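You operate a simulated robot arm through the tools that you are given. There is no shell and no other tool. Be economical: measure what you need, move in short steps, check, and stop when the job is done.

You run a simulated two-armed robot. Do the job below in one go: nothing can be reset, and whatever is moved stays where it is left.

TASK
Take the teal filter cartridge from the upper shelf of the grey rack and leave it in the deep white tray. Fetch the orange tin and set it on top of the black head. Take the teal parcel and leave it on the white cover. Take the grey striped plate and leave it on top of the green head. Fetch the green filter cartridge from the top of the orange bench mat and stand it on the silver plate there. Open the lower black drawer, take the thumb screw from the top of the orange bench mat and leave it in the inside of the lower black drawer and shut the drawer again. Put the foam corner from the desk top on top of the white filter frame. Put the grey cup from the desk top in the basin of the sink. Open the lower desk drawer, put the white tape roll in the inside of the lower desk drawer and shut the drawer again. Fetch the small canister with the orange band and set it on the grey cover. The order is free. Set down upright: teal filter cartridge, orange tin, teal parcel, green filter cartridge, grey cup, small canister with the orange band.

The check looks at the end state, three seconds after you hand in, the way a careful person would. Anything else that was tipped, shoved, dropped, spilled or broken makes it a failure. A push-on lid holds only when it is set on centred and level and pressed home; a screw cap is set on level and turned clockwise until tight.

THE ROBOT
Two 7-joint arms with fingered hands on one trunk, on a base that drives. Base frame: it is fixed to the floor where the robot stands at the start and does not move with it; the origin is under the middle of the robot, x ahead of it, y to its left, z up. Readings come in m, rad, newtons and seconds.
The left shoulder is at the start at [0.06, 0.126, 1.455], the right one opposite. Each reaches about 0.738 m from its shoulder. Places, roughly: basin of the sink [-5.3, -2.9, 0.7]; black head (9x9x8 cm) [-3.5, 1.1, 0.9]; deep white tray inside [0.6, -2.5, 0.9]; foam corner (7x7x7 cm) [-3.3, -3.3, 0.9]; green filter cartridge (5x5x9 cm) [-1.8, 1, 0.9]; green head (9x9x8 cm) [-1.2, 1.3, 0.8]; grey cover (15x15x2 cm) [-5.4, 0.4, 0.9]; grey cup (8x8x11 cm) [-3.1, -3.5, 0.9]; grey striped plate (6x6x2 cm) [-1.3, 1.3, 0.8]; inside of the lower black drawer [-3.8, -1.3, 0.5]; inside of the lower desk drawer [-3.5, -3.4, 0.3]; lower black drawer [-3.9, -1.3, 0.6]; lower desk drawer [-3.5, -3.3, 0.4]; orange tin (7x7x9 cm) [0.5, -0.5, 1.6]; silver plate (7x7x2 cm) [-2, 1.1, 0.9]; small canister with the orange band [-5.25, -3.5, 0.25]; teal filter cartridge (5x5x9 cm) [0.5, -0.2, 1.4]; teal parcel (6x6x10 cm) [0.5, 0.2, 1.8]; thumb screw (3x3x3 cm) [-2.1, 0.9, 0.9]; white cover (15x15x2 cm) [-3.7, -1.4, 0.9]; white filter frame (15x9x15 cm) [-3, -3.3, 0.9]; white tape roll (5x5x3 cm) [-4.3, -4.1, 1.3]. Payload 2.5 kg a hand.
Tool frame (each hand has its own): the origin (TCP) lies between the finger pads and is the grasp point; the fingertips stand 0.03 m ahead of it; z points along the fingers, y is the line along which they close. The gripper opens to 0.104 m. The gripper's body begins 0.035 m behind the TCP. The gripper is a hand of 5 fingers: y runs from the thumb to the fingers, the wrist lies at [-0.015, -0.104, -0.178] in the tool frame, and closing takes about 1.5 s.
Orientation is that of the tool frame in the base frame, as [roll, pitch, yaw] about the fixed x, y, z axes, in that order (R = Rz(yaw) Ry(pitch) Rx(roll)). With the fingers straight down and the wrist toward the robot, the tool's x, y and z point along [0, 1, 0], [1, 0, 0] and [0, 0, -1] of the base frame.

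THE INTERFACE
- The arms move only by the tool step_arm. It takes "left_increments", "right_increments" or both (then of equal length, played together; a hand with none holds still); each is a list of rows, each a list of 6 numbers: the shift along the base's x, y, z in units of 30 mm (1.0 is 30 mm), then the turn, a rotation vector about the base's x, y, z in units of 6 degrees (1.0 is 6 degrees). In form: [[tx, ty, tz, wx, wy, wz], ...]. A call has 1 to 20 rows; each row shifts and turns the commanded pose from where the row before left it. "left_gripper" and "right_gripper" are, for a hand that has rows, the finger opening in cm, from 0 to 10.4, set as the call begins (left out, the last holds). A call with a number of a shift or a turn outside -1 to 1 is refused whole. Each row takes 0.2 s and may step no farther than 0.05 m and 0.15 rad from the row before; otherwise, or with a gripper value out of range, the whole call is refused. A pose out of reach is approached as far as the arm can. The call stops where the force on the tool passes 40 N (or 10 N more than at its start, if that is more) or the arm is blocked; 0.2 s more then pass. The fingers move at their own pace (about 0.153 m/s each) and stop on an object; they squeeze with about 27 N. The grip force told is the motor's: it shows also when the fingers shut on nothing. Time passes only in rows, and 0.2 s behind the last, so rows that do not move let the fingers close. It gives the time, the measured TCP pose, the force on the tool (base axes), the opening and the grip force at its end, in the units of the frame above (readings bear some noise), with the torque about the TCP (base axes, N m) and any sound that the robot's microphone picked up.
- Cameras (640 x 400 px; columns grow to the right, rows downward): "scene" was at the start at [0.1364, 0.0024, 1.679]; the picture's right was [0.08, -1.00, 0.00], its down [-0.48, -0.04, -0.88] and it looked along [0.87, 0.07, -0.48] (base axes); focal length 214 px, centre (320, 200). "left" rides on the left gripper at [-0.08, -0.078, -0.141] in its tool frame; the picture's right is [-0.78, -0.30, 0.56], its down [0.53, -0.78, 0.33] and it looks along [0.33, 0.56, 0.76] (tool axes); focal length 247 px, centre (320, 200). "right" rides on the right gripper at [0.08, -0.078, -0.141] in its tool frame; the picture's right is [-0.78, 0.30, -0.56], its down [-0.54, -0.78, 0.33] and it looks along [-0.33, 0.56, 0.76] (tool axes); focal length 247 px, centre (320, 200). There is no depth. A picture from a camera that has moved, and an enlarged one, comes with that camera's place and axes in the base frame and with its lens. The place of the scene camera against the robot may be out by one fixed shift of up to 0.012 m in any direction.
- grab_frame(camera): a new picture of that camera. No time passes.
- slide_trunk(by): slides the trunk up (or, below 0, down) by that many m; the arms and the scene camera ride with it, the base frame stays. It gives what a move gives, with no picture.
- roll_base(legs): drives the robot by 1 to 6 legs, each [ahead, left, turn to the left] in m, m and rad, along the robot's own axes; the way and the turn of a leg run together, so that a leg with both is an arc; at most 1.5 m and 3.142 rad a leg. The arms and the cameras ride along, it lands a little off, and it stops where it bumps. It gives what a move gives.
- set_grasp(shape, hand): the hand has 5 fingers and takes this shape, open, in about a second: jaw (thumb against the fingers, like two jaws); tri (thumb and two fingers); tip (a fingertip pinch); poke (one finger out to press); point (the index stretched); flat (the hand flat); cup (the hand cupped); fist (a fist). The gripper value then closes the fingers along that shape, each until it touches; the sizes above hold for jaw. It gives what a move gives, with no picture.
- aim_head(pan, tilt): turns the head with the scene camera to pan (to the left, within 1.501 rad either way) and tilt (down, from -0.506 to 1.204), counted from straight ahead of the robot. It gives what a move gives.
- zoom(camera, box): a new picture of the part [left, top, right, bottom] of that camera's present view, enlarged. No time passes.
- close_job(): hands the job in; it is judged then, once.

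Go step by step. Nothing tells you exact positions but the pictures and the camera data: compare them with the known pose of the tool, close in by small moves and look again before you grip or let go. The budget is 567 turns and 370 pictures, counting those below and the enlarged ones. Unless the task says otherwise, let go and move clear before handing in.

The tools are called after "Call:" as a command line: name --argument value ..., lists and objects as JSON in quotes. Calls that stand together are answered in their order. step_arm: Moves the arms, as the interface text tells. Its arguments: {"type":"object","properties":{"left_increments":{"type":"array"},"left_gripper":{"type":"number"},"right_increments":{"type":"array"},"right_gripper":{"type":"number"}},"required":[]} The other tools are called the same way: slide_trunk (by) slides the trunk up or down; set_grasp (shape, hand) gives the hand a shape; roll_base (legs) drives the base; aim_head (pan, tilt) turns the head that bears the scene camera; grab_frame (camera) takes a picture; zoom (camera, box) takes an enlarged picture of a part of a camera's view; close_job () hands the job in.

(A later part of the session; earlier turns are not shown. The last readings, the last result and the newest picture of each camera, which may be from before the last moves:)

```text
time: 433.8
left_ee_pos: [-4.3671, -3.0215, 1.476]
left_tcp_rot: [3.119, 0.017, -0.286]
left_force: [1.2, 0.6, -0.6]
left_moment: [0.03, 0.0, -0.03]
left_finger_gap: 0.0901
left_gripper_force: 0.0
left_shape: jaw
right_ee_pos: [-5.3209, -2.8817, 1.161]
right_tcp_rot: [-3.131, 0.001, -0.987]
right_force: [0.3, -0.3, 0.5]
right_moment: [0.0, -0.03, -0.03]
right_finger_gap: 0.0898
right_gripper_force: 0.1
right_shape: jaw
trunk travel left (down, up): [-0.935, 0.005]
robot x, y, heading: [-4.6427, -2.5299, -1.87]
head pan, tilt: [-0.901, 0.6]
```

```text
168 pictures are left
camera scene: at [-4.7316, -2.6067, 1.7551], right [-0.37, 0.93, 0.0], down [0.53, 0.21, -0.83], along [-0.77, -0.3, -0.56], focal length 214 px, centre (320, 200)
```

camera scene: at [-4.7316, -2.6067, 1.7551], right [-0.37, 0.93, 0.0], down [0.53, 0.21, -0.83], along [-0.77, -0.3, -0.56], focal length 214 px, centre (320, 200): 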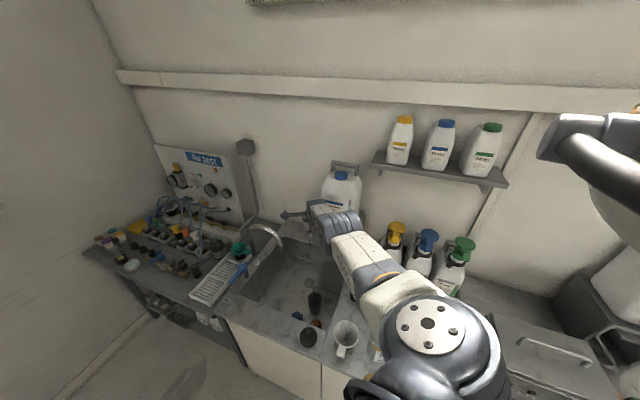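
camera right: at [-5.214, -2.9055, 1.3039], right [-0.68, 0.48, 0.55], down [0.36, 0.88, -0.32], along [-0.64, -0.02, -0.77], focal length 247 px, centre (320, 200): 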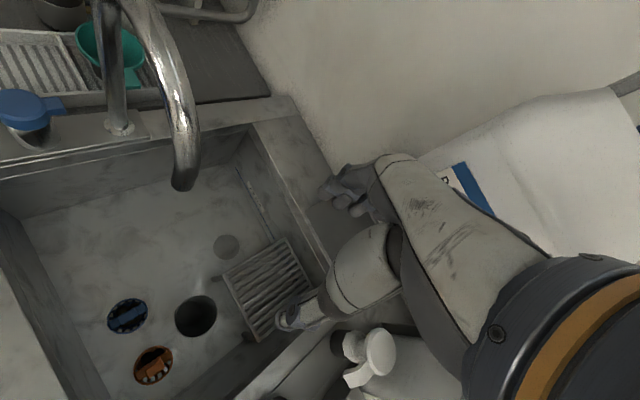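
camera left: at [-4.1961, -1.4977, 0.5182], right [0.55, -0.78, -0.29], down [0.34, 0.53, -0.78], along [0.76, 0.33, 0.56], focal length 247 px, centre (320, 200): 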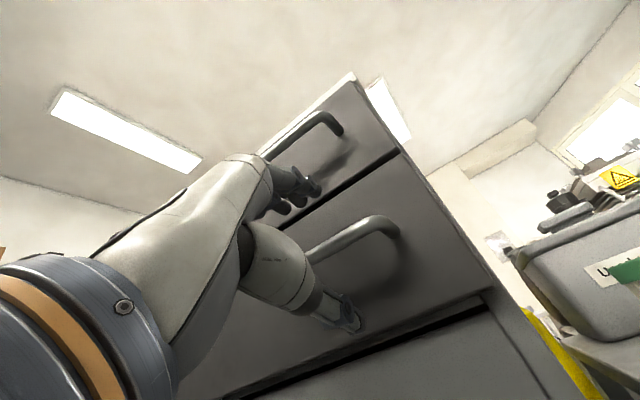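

Cup stands upright in the basin. Next the desk's lower drawer; withdraw, face south in front of it, and pitch the left hand forward.

Call:
roll_base --legs '[[-0.09, 0.287, 0], [0, 0, 0.297], [0.1, 0.42, 0]]'

Call:
step_arm --left_increments '[[0, 0, 0, 1, 0, 0], [0, 0, 0, 1, 0, 0], [0, 0, 0, 1, 0, 0], [0, 0, 0, 1, 0, 0], [0, 0, 0, 1, 0, 0], [0, 0, 0, 1, 0, 0], [0, 0, 0, 1, 0, 0], [0, 0, 0, 1, 0, 0], [0, 0, 0, 1, 0, 0], [0, 0, 0, 1, 0, 0], [0, 0, 0, 1, 0, 0], [0, 0, 0, 1, 0, 0], [0, 0, 0, 1, 0, 0], [0, 0, 0, 1, 0, 0], [0, 0, 0, 0.8, 0, 0]]'

Call:
aim_head --pan 0.35 --tilt 0.7

Call:
grab_frame --camera "scene"

```text
time: 439.0
left_ee_pos: [-3.5247, -3.0152, 1.4766]
left_tcp_rot: [3.12, 0.018, 0.014]
left_force: [0.7, 0.6, -0.1]
left_moment: [0.04, -0.03, -0.03]
left_finger_gap: 0.0902
left_gripper_force: 0.1
left_shape: jaw
right_ee_pos: [-4.4785, -3.1625, 1.1619]
right_tcp_rot: [-3.13, -0.001, -0.688]
right_force: [-0.1, -0.7, -0.2]
right_moment: [0.01, -0.03, 0.0]
right_finger_gap: 0.0897
right_gripper_force: 0.1
right_shape: jaw
trunk travel left (down, up): [-0.935, 0.005]
robot x, y, heading: [-3.9347, -2.6302, -1.564]
head pan, tilt: [-0.901, 0.6]
```

```text
time: 442.2
left_ee_pos: [-3.5372, -2.951, 1.4435]
left_tcp_rot: [-1.617, -0.016, 0.019]
left_force: [-0.4, -0.1, -0.4]
left_moment: [-0.01, 0.01, 0.0]
left_finger_gap: 0.0902
left_gripper_force: 0.1
left_shape: jaw
left hand out of reach, approached as far as the arm can: row 12, 13, 14, 15
right_ee_pos: [-4.4782, -3.1626, 1.1627]
right_tcp_rot: [-3.132, 0.001, -0.686]
right_force: [0.1, -0.3, -0.1]
right_moment: [-0.04, 0.0, 0.03]
right_finger_gap: 0.0899
right_gripper_force: 0.0
right_shape: jaw
trunk travel left (down, up): [-0.935, 0.005]
robot x, y, heading: [-3.9367, -2.6304, -1.569]
head pan, tilt: [-0.901, 0.6]
```

```text
time: 443.6
left_ee_pos: [-3.5372, -2.9511, 1.4438]
left_tcp_rot: [-1.618, -0.016, 0.017]
left_force: [-0.7, 0.5, 0.0]
left_moment: [0.0, 0.02, 0.01]
left_finger_gap: 0.0899
left_gripper_force: 0.1
left_shape: jaw
right_ee_pos: [-4.4784, -3.1628, 1.1612]
right_tcp_rot: [-3.131, 0.0, -0.686]
right_force: [-0.7, -0.3, 0.3]
right_moment: [0.0, 0.02, 0.02]
right_finger_gap: 0.0901
right_gripper_force: 0.1
right_shape: jaw
trunk travel left (down, up): [-0.935, 0.005]
robot x, y, heading: [-3.9328, -2.6256, -1.567]
head pan, tilt: [0.351, 0.7]
```

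```text
167 pictures are left
camera scene: at [-3.8989, -2.7532, 1.7466], right [-0.94, -0.35, 0.0], down [-0.22, 0.6, -0.77], along [0.27, -0.72, -0.64], focal length 214 px, centre (320, 200)
```

scene: 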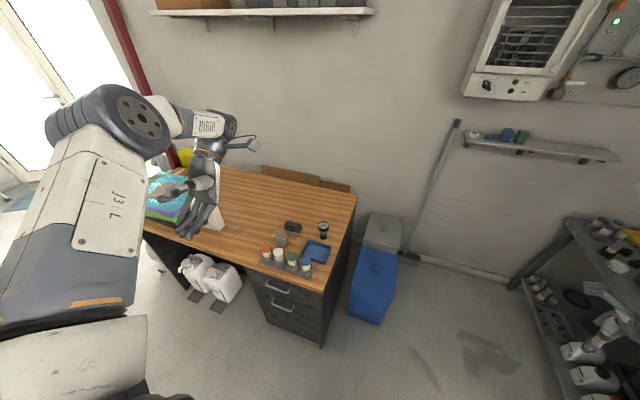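

I pitched the wrong way; reverse to point toward −y.

Call:
step_arm --left_increments '[[0, 0, 0, -1, 0, 0], [0, 0, 0, -1, 0, 0], [0, 0, 0, -1, 0, 0], [0, 0, 0, -1, 0, 0], [0, 0, 0, -1, 0, 0], [0, 0, 0, -1, 0, 0], [0, 0, 0, -1, 0, 0], [0, 0, 0, -1, 0, 0], [0, 0, 0, -1, 0, 0], [0, 0, 0, -1, 0, 0], [0, 0, 0, -1, 0, 0], [0, 0, 0, -1, 0, 0], [0, 0, 0, -1, 0, 0], [0, 0, 0, -1, 0, 0], [0, 0, 0, -0.6, 0, 0]]'

Call:
step_arm --left_increments '[[0, 0, 0, -1, 0, 0], [0, 0, 0, -1, 0, 0], [0, 0, 0, -1, 0, 0], [0, 0, 0, -1, 0, 0], [0, 0, 0, -1, 0, 0], [0, 0, 0, -1, 0, 0], [0, 0, 0, -1, 0, 0], [0, 0, 0, -1, 0, 0], [0, 0, 0, -1, 0, 0], [0, 0, 0, -1, 0, 0], [0, 0, 0, -1, 0, 0], [0, 0, 0, -1, 0, 0], [0, 0, 0, -1, 0, 0], [0, 0, 0, -1, 0, 0], [0, 0, 0, -0.9, 0, 0]]'

```text
time: 447.0
left_ee_pos: [-3.5641, -2.9661, 1.4321]
left_tcp_rot: [3.134, 0.069, -0.062]
left_force: [1.1, -0.1, -0.8]
left_moment: [0.0, -0.03, 0.02]
left_finger_gap: 0.0901
left_gripper_force: 0.1
left_shape: jaw
right_ee_pos: [-4.4782, -3.1638, 1.1613]
right_tcp_rot: [-3.13, 0.0, -0.688]
right_force: [-0.1, 0.2, -1.0]
right_moment: [0.0, -0.01, 0.04]
right_finger_gap: 0.0897
right_gripper_force: 0.2
right_shape: jaw
trunk travel left (down, up): [-0.935, 0.005]
robot x, y, heading: [-3.9321, -2.6291, -1.567]
head pan, tilt: [0.351, 0.7]
stopped in row 15 (left hand): the arm was blocked; the commanded pose is now the measured one
```

```text
time: 450.2
left_ee_pos: [-3.5074, -3.0599, 1.4661]
left_tcp_rot: [1.636, -0.062, -0.079]
left_force: [0.0, -0.5, -0.6]
left_moment: [0.0, -0.02, -0.01]
left_finger_gap: 0.09
left_gripper_force: 0.1
left_shape: jaw
left hand out of reach, approached as far as the arm can: row 11, 12, 13, 14, 15
right_ee_pos: [-4.4774, -3.1627, 1.1615]
right_tcp_rot: [-3.129, -0.001, -0.684]
right_force: [-0.5, 0.2, 0.0]
right_moment: [0.0, -0.01, 0.01]
right_finger_gap: 0.0896
right_gripper_force: 0.0
right_shape: jaw
trunk travel left (down, up): [-0.935, 0.005]
robot x, y, heading: [-3.9355, -2.6281, -1.57]
head pan, tilt: [0.351, 0.7]
```

Call:
step_arm --left_increments '[[0, 0.5, -1, -0.3, 0.3, 0.4], [0, 0.5, -1, -0.3, 0.3, 0.35], [0, 0.5, -0.5, 0, 0, 0], [0, 0, 0, 0, 0, 0]]'

Call:
grab_frame --camera "scene"

```text
time: 451.2
left_ee_pos: [-3.4644, -3.0542, 1.4268]
left_tcp_rot: [1.646, -0.044, -0.063]
left_force: [0.3, 0.5, 0.5]
left_moment: [0.0, -0.01, 0.01]
left_finger_gap: 0.0899
left_gripper_force: 0.1
left_shape: jaw
left hand out of reach, approached as far as the arm can: row 1, 2, 3
right_ee_pos: [-4.4782, -3.1628, 1.1611]
right_tcp_rot: [-3.129, -0.001, -0.688]
right_force: [0.7, 0.2, -0.6]
right_moment: [0.02, -0.01, -0.01]
right_finger_gap: 0.0898
right_gripper_force: 0.0
right_shape: jaw
trunk travel left (down, up): [-0.935, 0.005]
robot x, y, heading: [-3.932, -2.6262, -1.569]
head pan, tilt: [0.351, 0.7]
```

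```text
166 pictures are left
camera scene: at [-3.8992, -2.7531, 1.7466], right [-0.94, -0.35, 0.0], down [-0.22, 0.6, -0.77], along [0.27, -0.72, -0.64], focal length 214 px, centre (320, 200)
```

scene: 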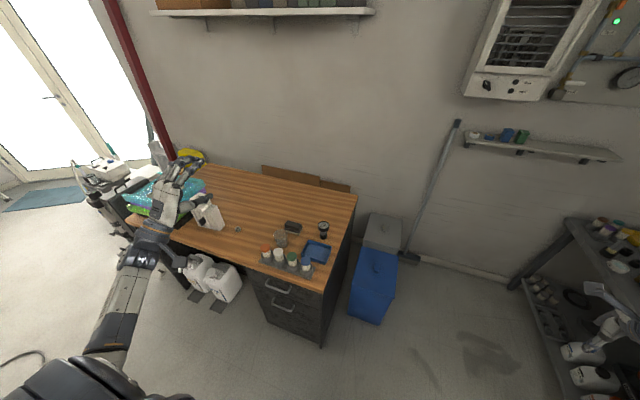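

The arm is in a poor posture. I'll go back to pointing down, recover, and pitch again at the height that worked before.

Call:
step_arm --left_increments '[[0, 0, 0, 1, 0, 0], [0, 0, 0, 1, 0, 0], [0, 0, 0, 1, 0, 0], [0, 0, 0, 1, 0, 0], [0, 0, 0, 1, 0, 0], [0, 0, 0, 1, 0, 0], [0, 0, 0, 1, 0, 0], [0, 0, 0, 1, 0, 0], [0, 0, 0, 1, 0, 0], [0, 0, 0, 1, 0, 0], [0, 0, 0, 1, 0, 0], [0, 0, 0, 1, 0, 0], [0, 0, 0, 1, 0, 0], [0, 0, 0, 1, 0, 0], [0, 0, 0, 0.3, 0.4, 0.6]]'

Call:
step_arm --left_increments '[[-0.3, 0, 1, 0, 0, 0], [-0.3, 0, 1, 0, 0, 0], [-0.3, 0, 1, 0, 0, 0], [-0.3, 0, 1, 0, 0, 0], [-0.3, 0, 1, 0, 0, 0], [0, 0, 0, 0, 0, 0]]'

Call:
grab_frame --camera "scene"

```text
time: 454.4
left_ee_pos: [-3.4675, -3.0505, 1.4256]
left_tcp_rot: [3.139, 0.096, 0.018]
left_force: [0.8, 0.9, 0.1]
left_moment: [-0.01, 0.03, -0.01]
left_finger_gap: 0.09
left_gripper_force: 0.0
left_shape: jaw
right_ee_pos: [-4.4784, -3.1638, 1.1613]
right_tcp_rot: [-3.132, 0.0, -0.686]
right_force: [0.6, 0.4, 0.1]
right_moment: [0.0, 0.01, 0.03]
right_finger_gap: 0.0897
right_gripper_force: 0.1
right_shape: jaw
trunk travel left (down, up): [-0.935, 0.005]
robot x, y, heading: [-3.9326, -2.6296, -1.567]
head pan, tilt: [0.351, 0.7]
```

```text
time: 455.8
left_ee_pos: [-3.5091, -3.0489, 1.5793]
left_tcp_rot: [3.139, 0.095, 0.018]
left_force: [0.5, -0.2, 0.1]
left_moment: [-0.02, 0.0, -0.02]
left_finger_gap: 0.0897
left_gripper_force: 0.2
left_shape: jaw
right_ee_pos: [-4.4778, -3.1622, 1.1624]
right_tcp_rot: [-3.13, 0.001, -0.686]
right_force: [-0.6, -0.4, -0.3]
right_moment: [0.01, -0.03, 0.01]
right_finger_gap: 0.0897
right_gripper_force: 0.2
right_shape: jaw
trunk travel left (down, up): [-0.935, 0.005]
robot x, y, heading: [-3.9367, -2.6273, -1.566]
head pan, tilt: [0.351, 0.7]
```

```text
165 pictures are left
camera scene: at [-3.8983, -2.7529, 1.7466], right [-0.94, -0.35, 0.0], down [-0.22, 0.6, -0.77], along [0.27, -0.72, -0.64], focal length 214 px, centre (320, 200)
```

scene: 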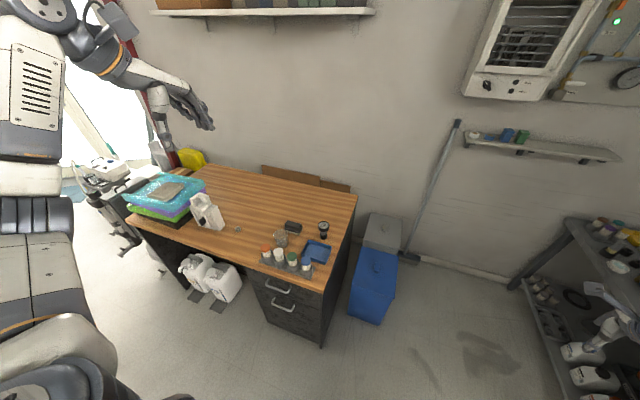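

Good posture again. Level it, lower slightly, and pitch forward.

Call:
step_arm --left_increments '[[-0.2, 0.5, -0.5, 0, -0.9, 0], [-0.2, 0.5, -0.8, 0, 0, 0], [0, 0.3, -0.8, 0, 0, 0], [0, 0, -0.8, 0, 0, 0], [0, 0, 0, -1, 0, 0], [0, 0, 0, -1, 0, 0], [0, 0, 0, -1, 0, 0], [0, 0, 0, -1, 0, 0], [0, 0, 0, -1, 0, 0], [0, 0, 0, -1, 0, 0], [0, 0, 0, -1, 0, 0], [0, 0, 0, -1, 0, 0], [0, 0, 0, -1, 0, 0], [0, 0, 0, -1, 0, 0], [0, 0, 0, -1, 0, 0], [0, 0, 0, -1, 0, 0], [0, 0, 0, -1, 0, 0], [0, 0, 0, -1, 0, 0], [0, 0, 0, -1, 0, 0]]'

```text
time: 459.8
left_ee_pos: [-3.5253, -3.0114, 1.4872]
left_tcp_rot: [1.565, 0.016, -0.001]
left_force: [-0.9, -0.2, -0.2]
left_moment: [0.03, 0.0, -0.01]
left_finger_gap: 0.0899
left_gripper_force: 0.0
left_shape: jaw
right_ee_pos: [-4.478, -3.1639, 1.1609]
right_tcp_rot: [-3.13, 0.0, -0.684]
right_force: [-0.5, 0.0, -0.3]
right_moment: [0.04, -0.01, -0.01]
right_finger_gap: 0.0898
right_gripper_force: 0.1
right_shape: jaw
trunk travel left (down, up): [-0.935, 0.005]
robot x, y, heading: [-3.9348, -2.6274, -1.569]
head pan, tilt: [0.351, 0.7]
```

Call:
zoom --camera "scene" --box '[230, 240, 360, 350]'

Call:
slide_trunk --by -0.4

Call:
grab_frame --camera "scene"

Call:
grab_frame --camera "left"

```text
3.64 times, centred on (295, 295) of scene
camera zoom: at [-3.8987, -2.7535, 1.7465], right [-0.94, -0.35, 0.0], down [-0.22, 0.6, -0.76], along [0.27, -0.72, -0.64], focal length 780 px, centre (411, -146)
```

zoom: 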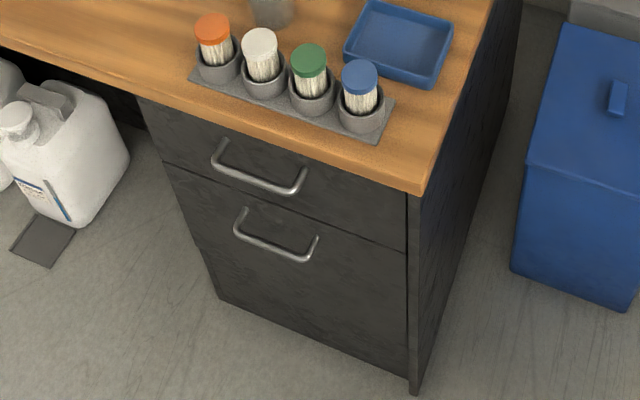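

```text
time: 463.6
left_ee_pos: [-3.5231, -3.0108, 1.0888]
left_tcp_rot: [1.566, 0.017, 0.0]
left_force: [-0.4, 0.1, -0.2]
left_moment: [-0.02, 0.05, 0.0]
left_finger_gap: 0.0899
left_gripper_force: 0.2
left_shape: jaw
right_ee_pos: [-4.4774, -3.164, 0.7617]
right_tcp_rot: [-3.131, -0.001, -0.686]
right_force: [-0.2, -0.6, -0.1]
right_moment: [0.03, 0.05, 0.0]
right_finger_gap: 0.0897
right_gripper_force: 0.0
right_shape: jaw
trunk travel left (down, up): [-0.535, 0.405]
robot x, y, heading: [-3.9331, -2.6281, -1.569]
head pan, tilt: [0.351, 0.7]
```

```text
163 pictures are left
camera scene: at [-3.8988, -2.7531, 1.3466], right [-0.94, -0.35, 0.0], down [-0.22, 0.6, -0.76], along [0.27, -0.72, -0.64], focal length 214 px, centre (320, 200)
```

scene: 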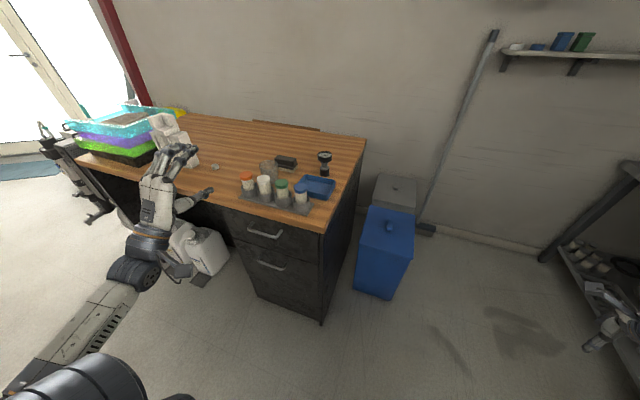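

```text
162 pictures are left
camera left: at [-3.6059, -2.8709, 1.0129], right [-0.78, -0.56, -0.28], down [0.52, -0.34, -0.78], along [0.34, -0.76, 0.55], focal length 247 px, centre (320, 200)
```

left: 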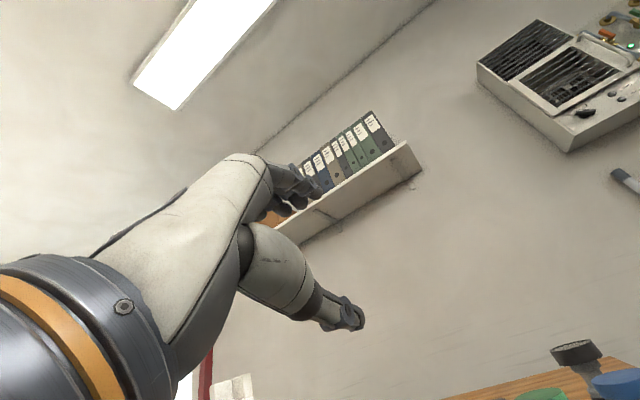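

Lower handle ≈[-3.528, -3.158, 0.563]. Lower the trunk further and re-measure.

Call:
slide_trunk --by -0.4

Call:
slide_trunk --by -0.12

Call:
grab_frame --camera "scene"

Call:
grab_frame --camera "left"

```text
time: 467.5
left_ee_pos: [-3.5237, -3.0112, 0.6892]
left_tcp_rot: [1.566, 0.017, 0.001]
left_force: [0.4, 0.9, -0.6]
left_moment: [0.0, 0.05, -0.02]
left_finger_gap: 0.0899
left_gripper_force: 0.1
left_shape: jaw
right_ee_pos: [-4.478, -3.1637, 0.3611]
right_tcp_rot: [-3.131, 0.0, -0.685]
right_force: [0.2, -0.5, 0.6]
right_moment: [-0.01, 0.0, 0.0]
right_finger_gap: 0.0898
right_gripper_force: 0.0
right_shape: jaw
trunk travel left (down, up): [-0.135, 0.805]
robot x, y, heading: [-3.9323, -2.6265, -1.57]
head pan, tilt: [0.351, 0.7]
```

```text
time: 469.0
left_ee_pos: [-3.5237, -3.0115, 0.5686]
left_tcp_rot: [1.566, 0.018, -0.003]
left_force: [-0.9, -0.5, -0.1]
left_moment: [-0.02, 0.01, -0.02]
left_finger_gap: 0.09
left_gripper_force: 0.0
left_shape: jaw
right_ee_pos: [-4.4784, -3.1635, 0.2423]
right_tcp_rot: [-3.132, 0.0, -0.686]
right_force: [-0.4, 0.5, 0.5]
right_moment: [-0.01, -0.01, 0.04]
right_finger_gap: 0.0899
right_gripper_force: 0.0
right_shape: jaw
trunk travel left (down, up): [-0.015, 0.925]
robot x, y, heading: [-3.932, -2.6282, -1.573]
head pan, tilt: [0.351, 0.7]
```

```text
161 pictures are left
camera scene: at [-3.8988, -2.7531, 0.8266], right [-0.94, -0.35, 0.0], down [-0.22, 0.6, -0.76], along [0.27, -0.72, -0.64], focal length 214 px, centre (320, 200)
```

scene: 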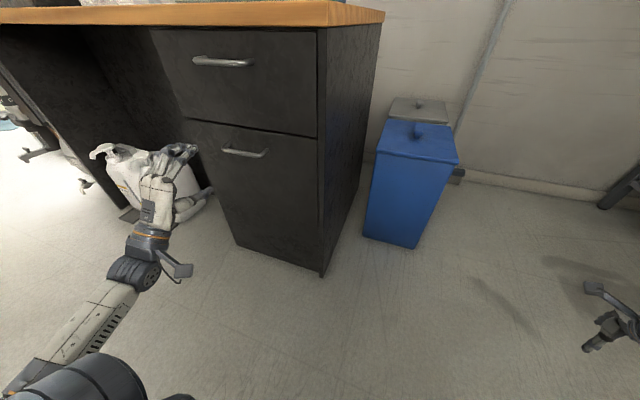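

```text
160 pictures are left
camera left: at [-3.6059, -2.8709, 0.4929], right [-0.78, -0.56, -0.28], down [0.52, -0.34, -0.78], along [0.34, -0.76, 0.55], focal length 247 px, centre (320, 200)
```

left: 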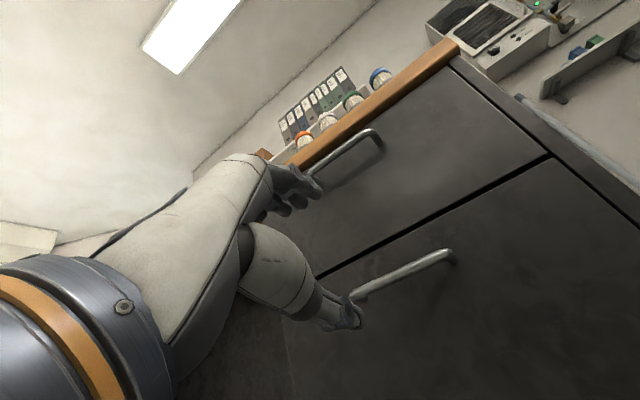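

Handle bar centre ≈[-3.534, -3.169, 0.557]. Adjust and roll ahead to straddle it.

Call:
step_arm --left_increments '[[-0.33, 0, -0.35, 0, 0, 0], [0, 0, 0, 0, 0, 0]]'

Call:
roll_base --legs '[[0.11, 0, 0]]'

Call:
grab_frame --camera "left"

Call:
zoom --camera "scene" --box '[100, 60, 320, 260]'

```text
time: 469.6
left_ee_pos: [-3.5336, -3.0109, 0.558]
left_tcp_rot: [1.566, 0.016, -0.003]
left_force: [0.5, 0.2, 0.4]
left_moment: [0.0, -0.02, -0.04]
left_finger_gap: 0.09
left_gripper_force: 0.0
left_shape: jaw
right_ee_pos: [-4.4773, -3.1638, 0.2423]
right_tcp_rot: [-3.129, 0.0, -0.685]
right_force: [0.8, 0.9, 0.1]
right_moment: [0.0, -0.02, 0.03]
right_finger_gap: 0.09
right_gripper_force: 0.0
right_shape: jaw
trunk travel left (down, up): [-0.015, 0.925]
robot x, y, heading: [-3.9309, -2.6284, -1.568]
head pan, tilt: [0.351, 0.7]
```

```text
time: 470.8
left_ee_pos: [-3.5337, -3.1218, 0.559]
left_tcp_rot: [1.566, 0.017, -0.004]
left_force: [-0.2, 0.2, -0.7]
left_moment: [0.03, 0.0, -0.01]
left_finger_gap: 0.09
left_gripper_force: 0.1
left_shape: jaw
right_ee_pos: [-4.4791, -3.2724, 0.2413]
right_tcp_rot: [-3.132, 0.0, -0.691]
right_force: [-0.3, 0.4, -0.5]
right_moment: [0.0, 0.01, 0.02]
right_finger_gap: 0.0899
right_gripper_force: 0.1
right_shape: jaw
trunk travel left (down, up): [-0.015, 0.925]
robot x, y, heading: [-3.9325, -2.7389, -1.572]
head pan, tilt: [0.351, 0.7]
```

```text
159 pictures are left
camera left: at [-3.6161, -2.9812, 0.4826], right [-0.78, -0.56, -0.28], down [0.52, -0.34, -0.78], along [0.34, -0.76, 0.55], focal length 247 px, centre (320, 200)
```

left: 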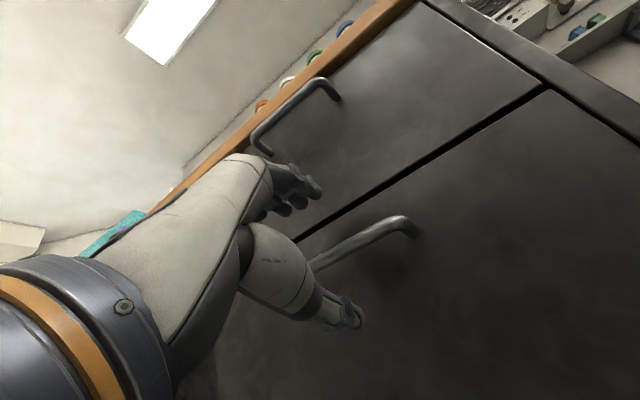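

```text
2.00 times, centred on (210, 160) of scene
camera zoom: at [-3.8987, -2.8632, 0.8266], right [-0.94, -0.35, 0.0], down [-0.22, 0.6, -0.76], along [0.26, -0.72, -0.64], focal length 429 px, centre (540, 280)
```

zoom: 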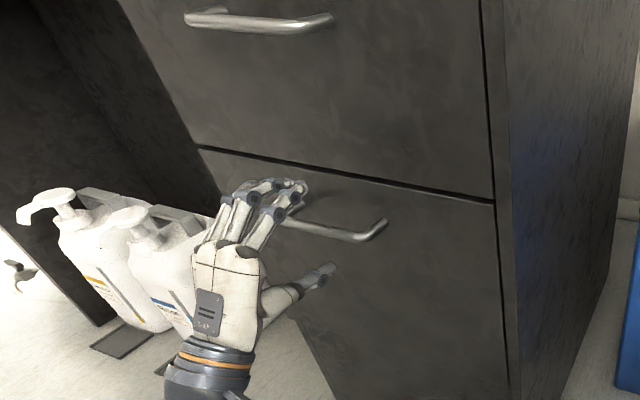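

Call:
step_arm --left_increments '[[-0.3, -0.6, 0, 0, 0, 0], [0, -0.55, 0, 0, 0, 0]]'

Call:
step_arm --left_increments '[[0, 0, 0, 0, 0, 0], [0, 0, 0, 0, 0, 0], [0, 0, 0, 0, 0, 0], [0, 0, 0, 0, 0, 0], [0, 0, 0, 0, 0, 0], [0, 0, 0, 0, 0, 0], [0, 0, 0, 0, 0, 0], [0, 0, 0, 0, 0, 0]]' --left_gripper 0

Call:
roll_base --legs '[[-0.1, 0, 0]]'

Call:
zoom --camera "scene" --box '[100, 60, 320, 260]'

```text
time: 471.4
left_ee_pos: [-3.5372, -3.149, 0.5644]
left_tcp_rot: [1.568, 0.017, -0.005]
left_force: [-0.1, 0.3, -0.6]
left_moment: [-0.01, 0.02, 0.0]
left_finger_gap: 0.09
left_gripper_force: 0.0
left_shape: jaw
left hand out of reach, approached as far as the arm can: row 2
right_ee_pos: [-4.4789, -3.2722, 0.2418]
right_tcp_rot: [-3.131, -0.003, -0.69]
right_force: [-1.0, 0.2, -0.3]
right_moment: [0.01, -0.02, 0.04]
right_finger_gap: 0.0898
right_gripper_force: 0.1
right_shape: jaw
trunk travel left (down, up): [-0.015, 0.925]
robot x, y, heading: [-3.9379, -2.741, -1.571]
head pan, tilt: [0.351, 0.7]
```

```text
time: 473.2
left_ee_pos: [-3.5353, -3.1497, 0.5634]
left_tcp_rot: [1.571, 0.017, -0.004]
left_force: [-2.2, -4.1, -12.8]
left_moment: [-0.01, -0.08, 0.03]
left_finger_gap: 0.0035
left_gripper_force: 26.9
left_shape: jaw
right_ee_pos: [-4.4783, -3.2725, 0.2411]
right_tcp_rot: [-3.13, 0.002, -0.69]
right_force: [-0.5, -0.4, 0.1]
right_moment: [0.01, -0.03, 0.0]
right_finger_gap: 0.09
right_gripper_force: 0.1
right_shape: jaw
trunk travel left (down, up): [-0.015, 0.925]
robot x, y, heading: [-3.9315, -2.7366, -1.57]
head pan, tilt: [0.351, 0.7]
```

```text
time: 474.3
left_ee_pos: [-3.5366, -3.0481, 0.5629]
left_tcp_rot: [1.57, 0.017, -0.005]
left_force: [-1.1, 1.2, -13.9]
left_moment: [0.05, -0.03, -0.03]
left_finger_gap: 0.0038
left_gripper_force: 27.6
left_shape: jaw
right_ee_pos: [-4.4788, -3.1708, 0.2417]
right_tcp_rot: [-3.129, 0.002, -0.689]
right_force: [0.1, 0.4, 0.1]
right_moment: [0.04, 0.0, 0.0]
right_finger_gap: 0.0898
right_gripper_force: 0.1
right_shape: jaw
trunk travel left (down, up): [-0.015, 0.925]
robot x, y, heading: [-3.9332, -2.6374, -1.567]
head pan, tilt: [0.351, 0.7]
```

```text
2.00 times, centred on (210, 160) of scene
camera zoom: at [-3.8984, -2.7631, 0.8264], right [-0.94, -0.34, 0.0], down [-0.22, 0.61, -0.76], along [0.26, -0.72, -0.65], focal length 429 px, centre (540, 280)
```

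zoom: 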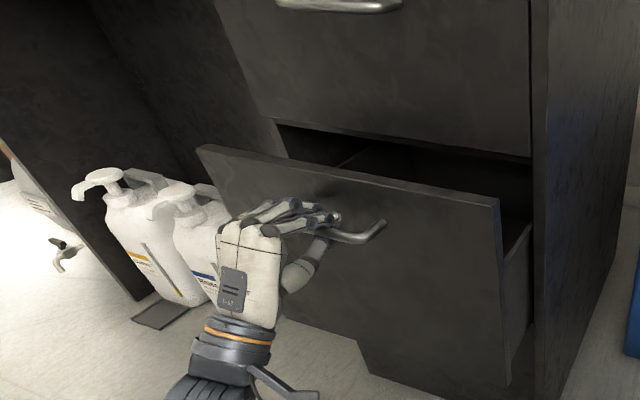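

Call:
roll_base --legs '[[-0.14, 0, 0]]'

Call:
step_arm --left_increments '[[0, 0, 0, 0, 0, 0], [0, 0, 0, 0, 0, 0], [0, 0, 0, 0, 0, 0], [0, 0, 0, 0, 0, 0], [0, 0, 0, 0, 0, 0]]' --left_gripper 9

Call:
grab_frame --camera "scene"

```text
time: 475.7
left_ee_pos: [-3.5356, -2.9049, 0.5627]
left_tcp_rot: [1.571, 0.02, -0.004]
left_force: [0.4, 1.6, -11.6]
left_moment: [0.08, -0.04, -0.02]
left_finger_gap: 0.0036
left_gripper_force: 27.2
left_shape: jaw
right_ee_pos: [-4.4803, -3.0265, 0.2423]
right_tcp_rot: [-3.13, 0.002, -0.689]
right_force: [0.6, 0.2, -0.4]
right_moment: [-0.02, 0.0, -0.02]
right_finger_gap: 0.0898
right_gripper_force: 0.1
right_shape: jaw
trunk travel left (down, up): [-0.015, 0.925]
robot x, y, heading: [-3.9341, -2.4927, -1.571]
head pan, tilt: [0.351, 0.7]
```

```text
time: 476.9
left_ee_pos: [-3.537, -2.9044, 0.5627]
left_tcp_rot: [1.57, 0.017, -0.004]
left_force: [0.0, -0.3, 0.3]
left_moment: [-0.02, 0.01, -0.01]
left_finger_gap: 0.09
left_gripper_force: 0.0
left_shape: jaw
right_ee_pos: [-4.4796, -3.0252, 0.2411]
right_tcp_rot: [-3.127, -0.001, -0.69]
right_force: [-0.1, 0.8, 0.7]
right_moment: [0.0, -0.02, 0.0]
right_finger_gap: 0.09
right_gripper_force: 0.0
right_shape: jaw
trunk travel left (down, up): [-0.015, 0.925]
robot x, y, heading: [-3.9333, -2.4938, -1.572]
head pan, tilt: [0.351, 0.7]
```

```text
156 pictures are left
camera scene: at [-3.8991, -2.6184, 0.8266], right [-0.94, -0.34, 0.0], down [-0.22, 0.6, -0.76], along [0.26, -0.72, -0.64], focal length 214 px, centre (320, 200)
```

scene: 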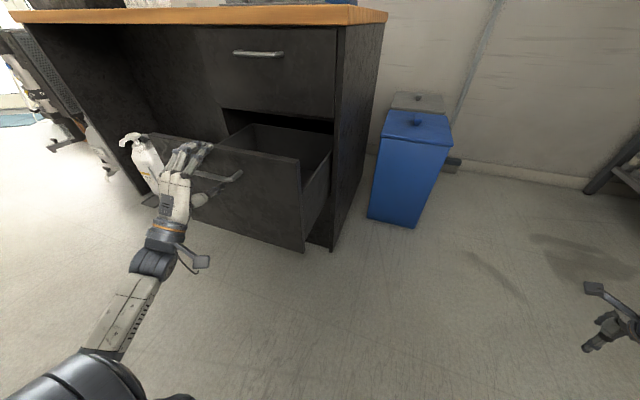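

Release done. Withdraw the hand and move clear toward the west, raising the trunk, then look at the tape shelf.

Call:
step_arm --left_increments '[[0, 0.7, 0, 0, 0, 0], [0, 0.7, 0, 0, 0, 0], [0, 0.7, 0, 0, 0, 0]]'

Call:
roll_base --legs '[[0.0, -0.5, 0]]'

Call:
slide_trunk --by 0.4

Call:
slide_trunk --by 0.4

Call:
aim_head --pan 0 --tilt 0.3

Call:
grab_frame --camera "scene"

```text
time: 477.7
left_ee_pos: [-3.5369, -2.8427, 0.5627]
left_tcp_rot: [1.569, 0.018, -0.006]
left_force: [0.1, -0.5, 0.1]
left_moment: [0.0, -0.03, 0.01]
left_finger_gap: 0.0901
left_gripper_force: 0.0
left_shape: jaw
right_ee_pos: [-4.4802, -3.027, 0.2418]
right_tcp_rot: [-3.13, 0.001, -0.689]
right_force: [0.1, -1.3, -0.8]
right_moment: [0.0, 0.0, 0.01]
right_finger_gap: 0.0896
right_gripper_force: 0.1
right_shape: jaw
trunk travel left (down, up): [-0.015, 0.925]
robot x, y, heading: [-3.9301, -2.4971, -1.569]
head pan, tilt: [0.351, 0.7]
```

```text
time: 480.6
left_ee_pos: [-4.0307, -2.8389, 0.5614]
left_tcp_rot: [1.57, 0.018, 0.013]
left_force: [0.4, -0.5, 0.6]
left_moment: [0.03, 0.03, -0.02]
left_finger_gap: 0.0899
left_gripper_force: 0.0
left_shape: jaw
right_ee_pos: [-4.9689, -3.0408, 0.2428]
right_tcp_rot: [-3.129, -0.001, -0.676]
right_force: [0.3, 0.4, -1.4]
right_moment: [0.0, -0.02, 0.01]
right_finger_gap: 0.0898
right_gripper_force: 0.1
right_shape: jaw
trunk travel left (down, up): [-0.015, 0.925]
robot x, y, heading: [-4.4345, -2.4994, -1.553]
head pan, tilt: [0.351, 0.7]
```

```text
time: 484.4
left_ee_pos: [-4.0315, -2.8388, 0.9617]
left_tcp_rot: [1.57, 0.017, 0.011]
left_force: [0.0, -0.4, -0.2]
left_moment: [0.02, 0.01, 0.01]
left_finger_gap: 0.0899
left_gripper_force: 0.0
left_shape: jaw
right_ee_pos: [-4.9706, -3.039, 0.641]
right_tcp_rot: [-3.128, 0.0, -0.674]
right_force: [0.3, 0.6, -0.8]
right_moment: [-0.02, 0.01, 0.03]
right_finger_gap: 0.0897
right_gripper_force: 0.0
right_shape: jaw
trunk travel left (down, up): [-0.415, 0.525]
robot x, y, heading: [-4.4327, -2.501, -1.557]
head pan, tilt: [0.351, 0.7]
```

```text
time: 488.3
left_ee_pos: [-4.0306, -2.839, 1.3624]
left_tcp_rot: [1.57, 0.018, 0.011]
left_force: [0.7, 0.5, 0.0]
left_moment: [-0.03, 0.02, 0.0]
left_finger_gap: 0.0899
left_gripper_force: 0.0
left_shape: jaw
right_ee_pos: [-4.9691, -3.0398, 1.0421]
right_tcp_rot: [-3.131, 0.0, -0.673]
right_force: [0.6, 0.0, -0.3]
right_moment: [0.01, -0.01, 0.02]
right_finger_gap: 0.09
right_gripper_force: 0.0
right_shape: jaw
trunk travel left (down, up): [-0.815, 0.125]
robot x, y, heading: [-4.4296, -2.4945, -1.547]
head pan, tilt: [0.351, 0.7]
```

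```text
time: 489.1
left_ee_pos: [-4.0302, -2.839, 1.3621]
left_tcp_rot: [1.57, 0.018, 0.012]
left_force: [-0.3, -0.8, -0.5]
left_moment: [0.0, -0.01, 0.03]
left_finger_gap: 0.0897
left_gripper_force: 0.0
left_shape: jaw
right_ee_pos: [-4.9686, -3.0409, 1.0417]
right_tcp_rot: [-3.13, 0.002, -0.674]
right_force: [-0.3, 0.3, 0.4]
right_moment: [-0.01, 0.0, 0.01]
right_finger_gap: 0.0901
right_gripper_force: 0.0
right_shape: jaw
trunk travel left (down, up): [-0.815, 0.125]
robot x, y, heading: [-4.4318, -2.4968, -1.551]
head pan, tilt: [0.0, 0.3]
```

```text
155 pictures are left
camera scene: at [-4.4248, -2.6362, 1.6626], right [-1.0, -0.02, 0.0], down [-0.01, 0.3, -0.95], along [0.02, -0.95, -0.3], focal length 214 px, centre (320, 200)
```

scene: 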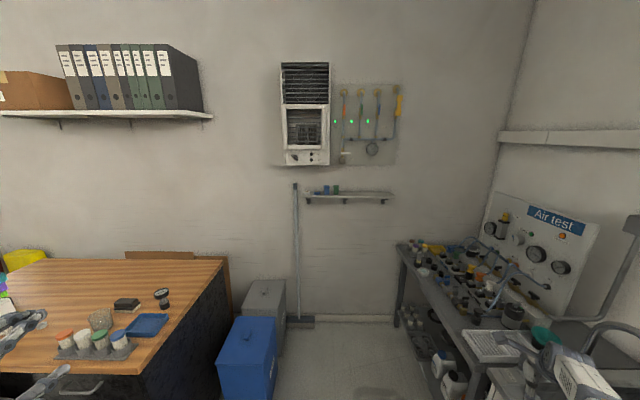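

Call:
zoom --camera "scene" --box '[260, 130, 410, 230]'

```text
4.00 times, centred on (335, 180) of scene
camera zoom: at [-4.4248, -2.6362, 1.6626], right [-1.0, -0.02, 0.0], down [-0.01, 0.3, -0.95], along [0.02, -0.95, -0.3], focal length 858 px, centre (260, 280)
```

zoom: 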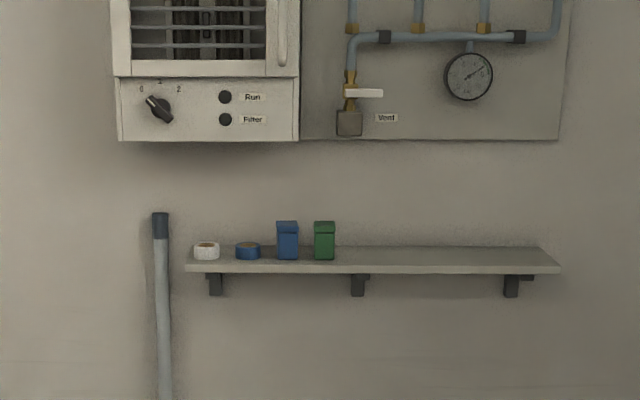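

The white tape roll is at about [-4.30, -4.10, 1.265] with ~3 cm free on each side, under a heater; I'll take it from the front with the left hand, fingers closing sideways. Roll the hand.

Call:
step_arm --left_increments '[[0, 0, 0, 0, -1, 0], [0, 0, 0, 0, -1, 0], [0, 0, 0, 0, -1, 0], [0, 0, 0, 0, -1, 0], [0, 0, 0, 0, -1, 0], [0, 0, 0, 0, -1, 0], [0, 0, 0, 0, -1, 0], [0, 0, 0, 0, -1, 0], [0, 0, 0, 0, -1, 0], [0, 0, 0, 0, -1, 0], [0, 0, 0, 0, -1, 0], [0, 0, 0, 0, -1, 0], [0, 0, 0, 0, -1, 0], [0, 0, 0, 0, -1, 0], [0, 0, 0, 0, -1, 0]]'

Call:
step_arm --left_increments '[[0, 0, 0, 1, 0, 0], [0, 0, 0, 1, 0, 0], [0, 0, 0, 1, 0, 0], [0, 0, 0, 0.6, 0, 0]]'

Call:
grab_frame --camera "left"

```text
time: 492.3
left_ee_pos: [-4.0315, -2.8392, 1.3627]
left_tcp_rot: [0.837, -1.551, 0.734]
left_force: [-0.4, 0.7, -0.8]
left_moment: [0.02, 0.05, 0.02]
left_finger_gap: 0.0902
left_gripper_force: 0.1
left_shape: jaw
right_ee_pos: [-4.9697, -3.0395, 1.0423]
right_tcp_rot: [-3.13, 0.0, -0.674]
right_force: [-0.1, -0.1, -0.7]
right_moment: [0.04, 0.01, -0.01]
right_finger_gap: 0.0901
right_gripper_force: 0.1
right_shape: jaw
trunk travel left (down, up): [-0.815, 0.125]
robot x, y, heading: [-4.432, -2.4945, -1.553]
head pan, tilt: [0.0, 0.3]
```

```text
time: 493.4
left_ee_pos: [-4.041, -2.851, 1.4036]
left_tcp_rot: [2.976, -1.358, -1.44]
left_force: [-0.4, -0.5, -1.5]
left_moment: [-0.01, 0.0, 0.0]
left_finger_gap: 0.0899
left_gripper_force: 0.0
left_shape: jaw
right_ee_pos: [-4.9703, -3.0399, 1.0409]
right_tcp_rot: [-3.129, -0.001, -0.673]
right_force: [-0.5, 0.1, 0.3]
right_moment: [-0.02, 0.0, 0.05]
right_finger_gap: 0.0898
right_gripper_force: 0.1
right_shape: jaw
trunk travel left (down, up): [-0.815, 0.125]
robot x, y, heading: [-4.4297, -2.4963, -1.553]
head pan, tilt: [0.0, 0.3]
stopped in row 4 (left hand): the arm was blocked; the commanded pose is now the measured one
```

```text
153 pictures are left
camera left: at [-3.9609, -2.7009, 1.3522], right [0.25, -0.39, -0.89], down [0.78, -0.46, 0.43], along [-0.58, -0.8, 0.19], focal length 247 px, centre (320, 200)
```

left: 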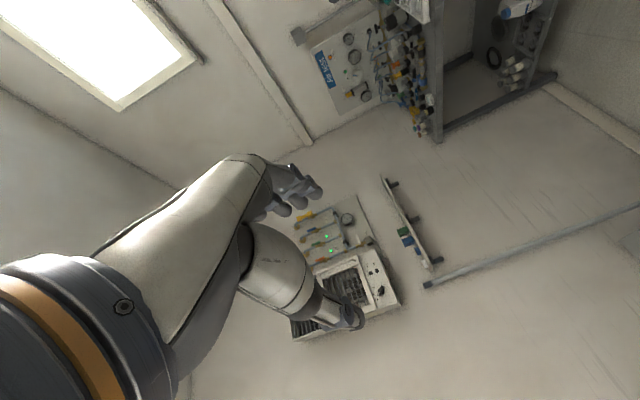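

The hand points forward 12° down with fingers closing sideways; good enough. First tuck the right arm in so it clears the bench on the right.

Call:
step_arm --right_increments '[[0.9, 0.4, 1, 0, 0, 0.7], [0.9, 0.4, 1, 0, 0, 0.7], [0.9, 0.4, 1, 0, 0, 0.7], [0.9, 0.4, 1, 0, 0, 0.7], [0.9, 0.4, 1, 0, 0, 0.7], [0.9, 0.4, 1, 0, 0, 0.7], [0.9, 0.4, 1, 0, 0, 0.7], [0.9, 0.4, 1, 0, 0, 0.7], [0.9, 0.4, 1, 0, 0, 0.7]]'

Call:
aim_head --pan -0.4 --tilt 0.4

Call:
grab_frame --camera "scene"

```text
time: 495.4
left_ee_pos: [-4.041, -2.8514, 1.4022]
left_tcp_rot: [2.968, -1.357, -1.431]
left_force: [0.0, -0.4, 0.3]
left_moment: [0.0, 0.0, 0.0]
left_finger_gap: 0.09
left_gripper_force: 0.1
left_shape: jaw
right_ee_pos: [-4.8562, -3.1267, 1.2732]
right_tcp_rot: [-3.128, 0.0, -0.011]
right_force: [-0.3, -1.0, -0.5]
right_moment: [0.02, -0.01, 0.01]
right_finger_gap: 0.0901
right_gripper_force: 0.1
right_shape: jaw
right hand out of reach, approached as far as the arm can: row 1, 2, 3, 4, 5, 6, 7, 8, 9
trunk travel left (down, up): [-0.815, 0.125]
robot x, y, heading: [-4.434, -2.5014, -1.551]
head pan, tilt: [0.0, 0.3]
```

```text
time: 496.3
left_ee_pos: [-4.0409, -2.8528, 1.4013]
left_tcp_rot: [2.976, -1.356, -1.438]
left_force: [-0.8, 0.0, -0.1]
left_moment: [0.01, -0.04, 0.03]
left_finger_gap: 0.0898
left_gripper_force: 0.0
left_shape: jaw
right_ee_pos: [-4.857, -3.1282, 1.2742]
right_tcp_rot: [-3.127, -0.002, -0.014]
right_force: [0.7, -0.1, -0.7]
right_moment: [0.02, 0.0, -0.03]
right_finger_gap: 0.0901
right_gripper_force: 0.0
right_shape: jaw
trunk travel left (down, up): [-0.815, 0.125]
robot x, y, heading: [-4.4331, -2.4984, -1.554]
head pan, tilt: [-0.4, 0.4]
```

```text
152 pictures are left
camera scene: at [-4.4609, -2.6288, 1.6534], right [-0.93, 0.37, 0.0], down [0.14, 0.36, -0.92], along [-0.34, -0.85, -0.39], focal length 214 px, centre (320, 200)
```

scene: 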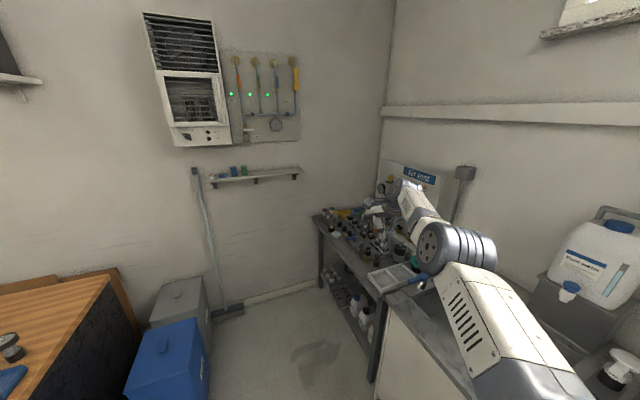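

Call:
step_arm --right_increments '[[0.2, 0.3, 1, 0, 0, 0], [0.2, 0.3, 1, 0, 0, 0], [0.2, 0.3, 1, 0, 0, 0], [0.2, 0.3, 1, 0, 0, 0], [0.2, 0.3, 1, 0, 0, 0], [0.2, 0.3, 1, 0, 0, 0], [0.2, 0.3, 1, 0, 0, 0], [0.2, 0.3, 1, 0, 0, 0], [0.2, 0.3, 1, 0, 0, 0], [0.2, 0.3, 1, 0, 0, 0]]'

Call:
step_arm --right_increments '[[0.3, 1, 0, 0, 0, 0], [0.3, 1, 0, 0, 0, 0], [0.3, 1, 0, 0, 0, 0], [0.3, 1, 0, 0, 0, 0], [0, 0, 0, 0, 0, 0]]'

```text
time: 498.5
left_ee_pos: [-4.0402, -2.8519, 1.4027]
left_tcp_rot: [2.975, -1.357, -1.439]
left_force: [0.1, -0.1, 0.4]
left_moment: [0.02, 0.0, 0.01]
left_finger_gap: 0.0901
left_gripper_force: 0.1
left_shape: jaw
right_ee_pos: [-4.8009, -3.0369, 1.5612]
right_tcp_rot: [-3.131, 0.001, -0.014]
right_force: [-0.3, 0.9, -0.2]
right_moment: [-0.04, 0.01, -0.02]
right_finger_gap: 0.0903
right_gripper_force: 0.1
right_shape: jaw
right hand out of reach, approached as far as the arm can: row 1, 2, 3, 7, 8, 9, 10
trunk travel left (down, up): [-0.815, 0.125]
robot x, y, heading: [-4.4348, -2.4986, -1.556]
head pan, tilt: [-0.4, 0.4]
```

```text
time: 499.7
left_ee_pos: [-4.0404, -2.8543, 1.4015]
left_tcp_rot: [2.971, -1.354, -1.435]
left_force: [0.5, -0.8, -0.3]
left_moment: [0.02, 0.01, -0.03]
left_finger_gap: 0.09
left_gripper_force: 0.0
left_shape: jaw
right_ee_pos: [-4.7637, -2.9215, 1.5582]
right_tcp_rot: [-3.128, 0.0, -0.013]
right_force: [-0.1, -0.7, 0.1]
right_moment: [0.06, 0.02, 0.03]
right_finger_gap: 0.09
right_gripper_force: 0.2
right_shape: jaw
right hand out of reach, approached as far as the arm can: row 1
trunk travel left (down, up): [-0.815, 0.125]
robot x, y, heading: [-4.4342, -2.4962, -1.553]
head pan, tilt: [-0.4, 0.4]
```

Call:
step_arm --right_increments '[[0.8, 0.8, 0, 0, 0, 0], [0.8, 0.8, 0, 0, 0, 0], [0.8, 0.8, 0, 0, 0, 0], [0.8, 0.8, 0, 0, 0, 0], [0, 0, 0, 0, 0, 0]]'

Call:
roll_base --legs '[[0.6, -0.17, -0.02]]'

Call:
aim_head --pan 0.2 --tilt 0.3

Call:
grab_frame --camera "scene"

```text
time: 500.9
left_ee_pos: [-4.0407, -2.8532, 1.4017]
left_tcp_rot: [2.974, -1.358, -1.439]
left_force: [0.0, 0.0, -0.4]
left_moment: [0.02, 0.0, -0.02]
left_finger_gap: 0.09
left_gripper_force: 0.0
left_shape: jaw
right_ee_pos: [-4.6677, -2.8234, 1.5586]
right_tcp_rot: [-3.129, 0.0, -0.014]
right_force: [-0.4, 0.1, 0.2]
right_moment: [0.01, -0.01, -0.03]
right_finger_gap: 0.0899
right_gripper_force: 0.1
right_shape: jaw
trunk travel left (down, up): [-0.815, 0.125]
robot x, y, heading: [-4.4334, -2.4952, -1.547]
head pan, tilt: [-0.4, 0.4]
```

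```text
time: 504.4
left_ee_pos: [-4.2134, -3.4666, 1.4028]
left_tcp_rot: [2.971, -1.355, -1.457]
left_force: [0.8, 0.4, -0.4]
left_moment: [-0.01, -0.01, 0.01]
left_finger_gap: 0.0903
left_gripper_force: 0.0
left_shape: jaw
right_ee_pos: [-4.8395, -3.4232, 1.5602]
right_tcp_rot: [-3.131, -0.001, -0.037]
right_force: [-0.2, -1.3, 0.2]
right_moment: [0.01, -0.02, 0.03]
right_finger_gap: 0.0898
right_gripper_force: 0.1
right_shape: jaw
trunk travel left (down, up): [-0.815, 0.125]
robot x, y, heading: [-4.5993, -3.1039, -1.577]
head pan, tilt: [-0.4, 0.4]
```

```text
time: 505.4
left_ee_pos: [-4.2127, -3.4658, 1.4027]
left_tcp_rot: [2.969, -1.357, -1.456]
left_force: [0.6, 0.8, -0.1]
left_moment: [0.0, 0.02, -0.02]
left_finger_gap: 0.0898
left_gripper_force: 0.1
left_shape: jaw
right_ee_pos: [-4.838, -3.4226, 1.5596]
right_tcp_rot: [-3.132, 0.001, -0.038]
right_force: [-0.1, 0.8, -0.7]
right_moment: [-0.01, 0.01, -0.03]
right_finger_gap: 0.0899
right_gripper_force: 0.1
right_shape: jaw
trunk travel left (down, up): [-0.815, 0.125]
robot x, y, heading: [-4.594, -3.1038, -1.578]
head pan, tilt: [0.201, 0.3]
```

```text
151 pictures are left
camera scene: at [-4.574, -3.2396, 1.6626], right [-0.98, -0.19, 0.0], down [-0.06, 0.29, -0.96], along [0.18, -0.94, -0.3], focal length 214 px, centre (320, 200)
```

scene: 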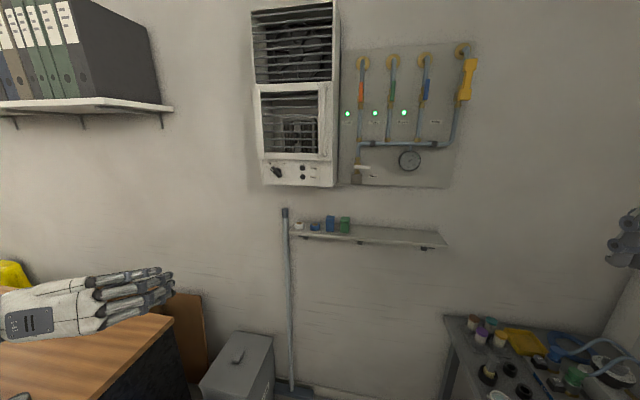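

Call:
zoom --camera "scene" --box '[265, 195, 365, 260]'

Call:
grab_frame --camera "left"

```text
6.15 times, centred on (315, 228) of scene
camera zoom: at [-4.574, -3.2396, 1.6626], right [-0.98, -0.19, 0.0], down [-0.06, 0.29, -0.96], along [0.18, -0.94, -0.3], focal length 1320 px, centre (351, 31)
```

zoom: 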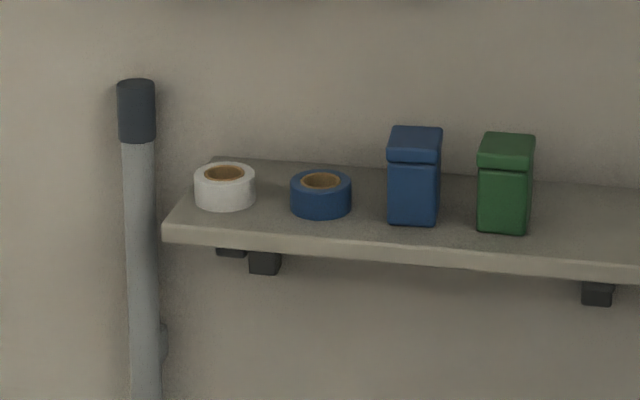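

```text
149 pictures are left
camera left: at [-4.1303, -3.3164, 1.3521], right [0.24, -0.4, -0.89], down [0.77, -0.48, 0.43], along [-0.59, -0.78, 0.19], focal length 247 px, centre (320, 200)
```

left: 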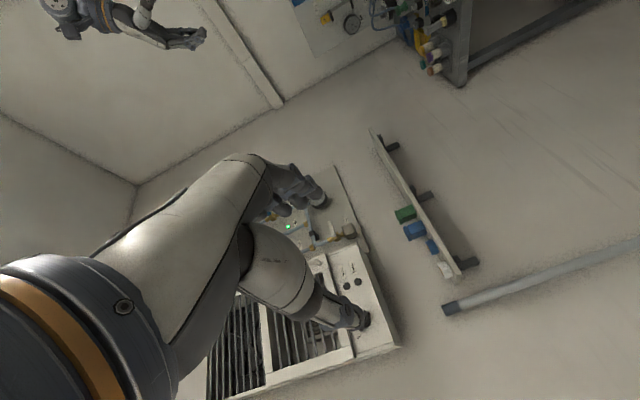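

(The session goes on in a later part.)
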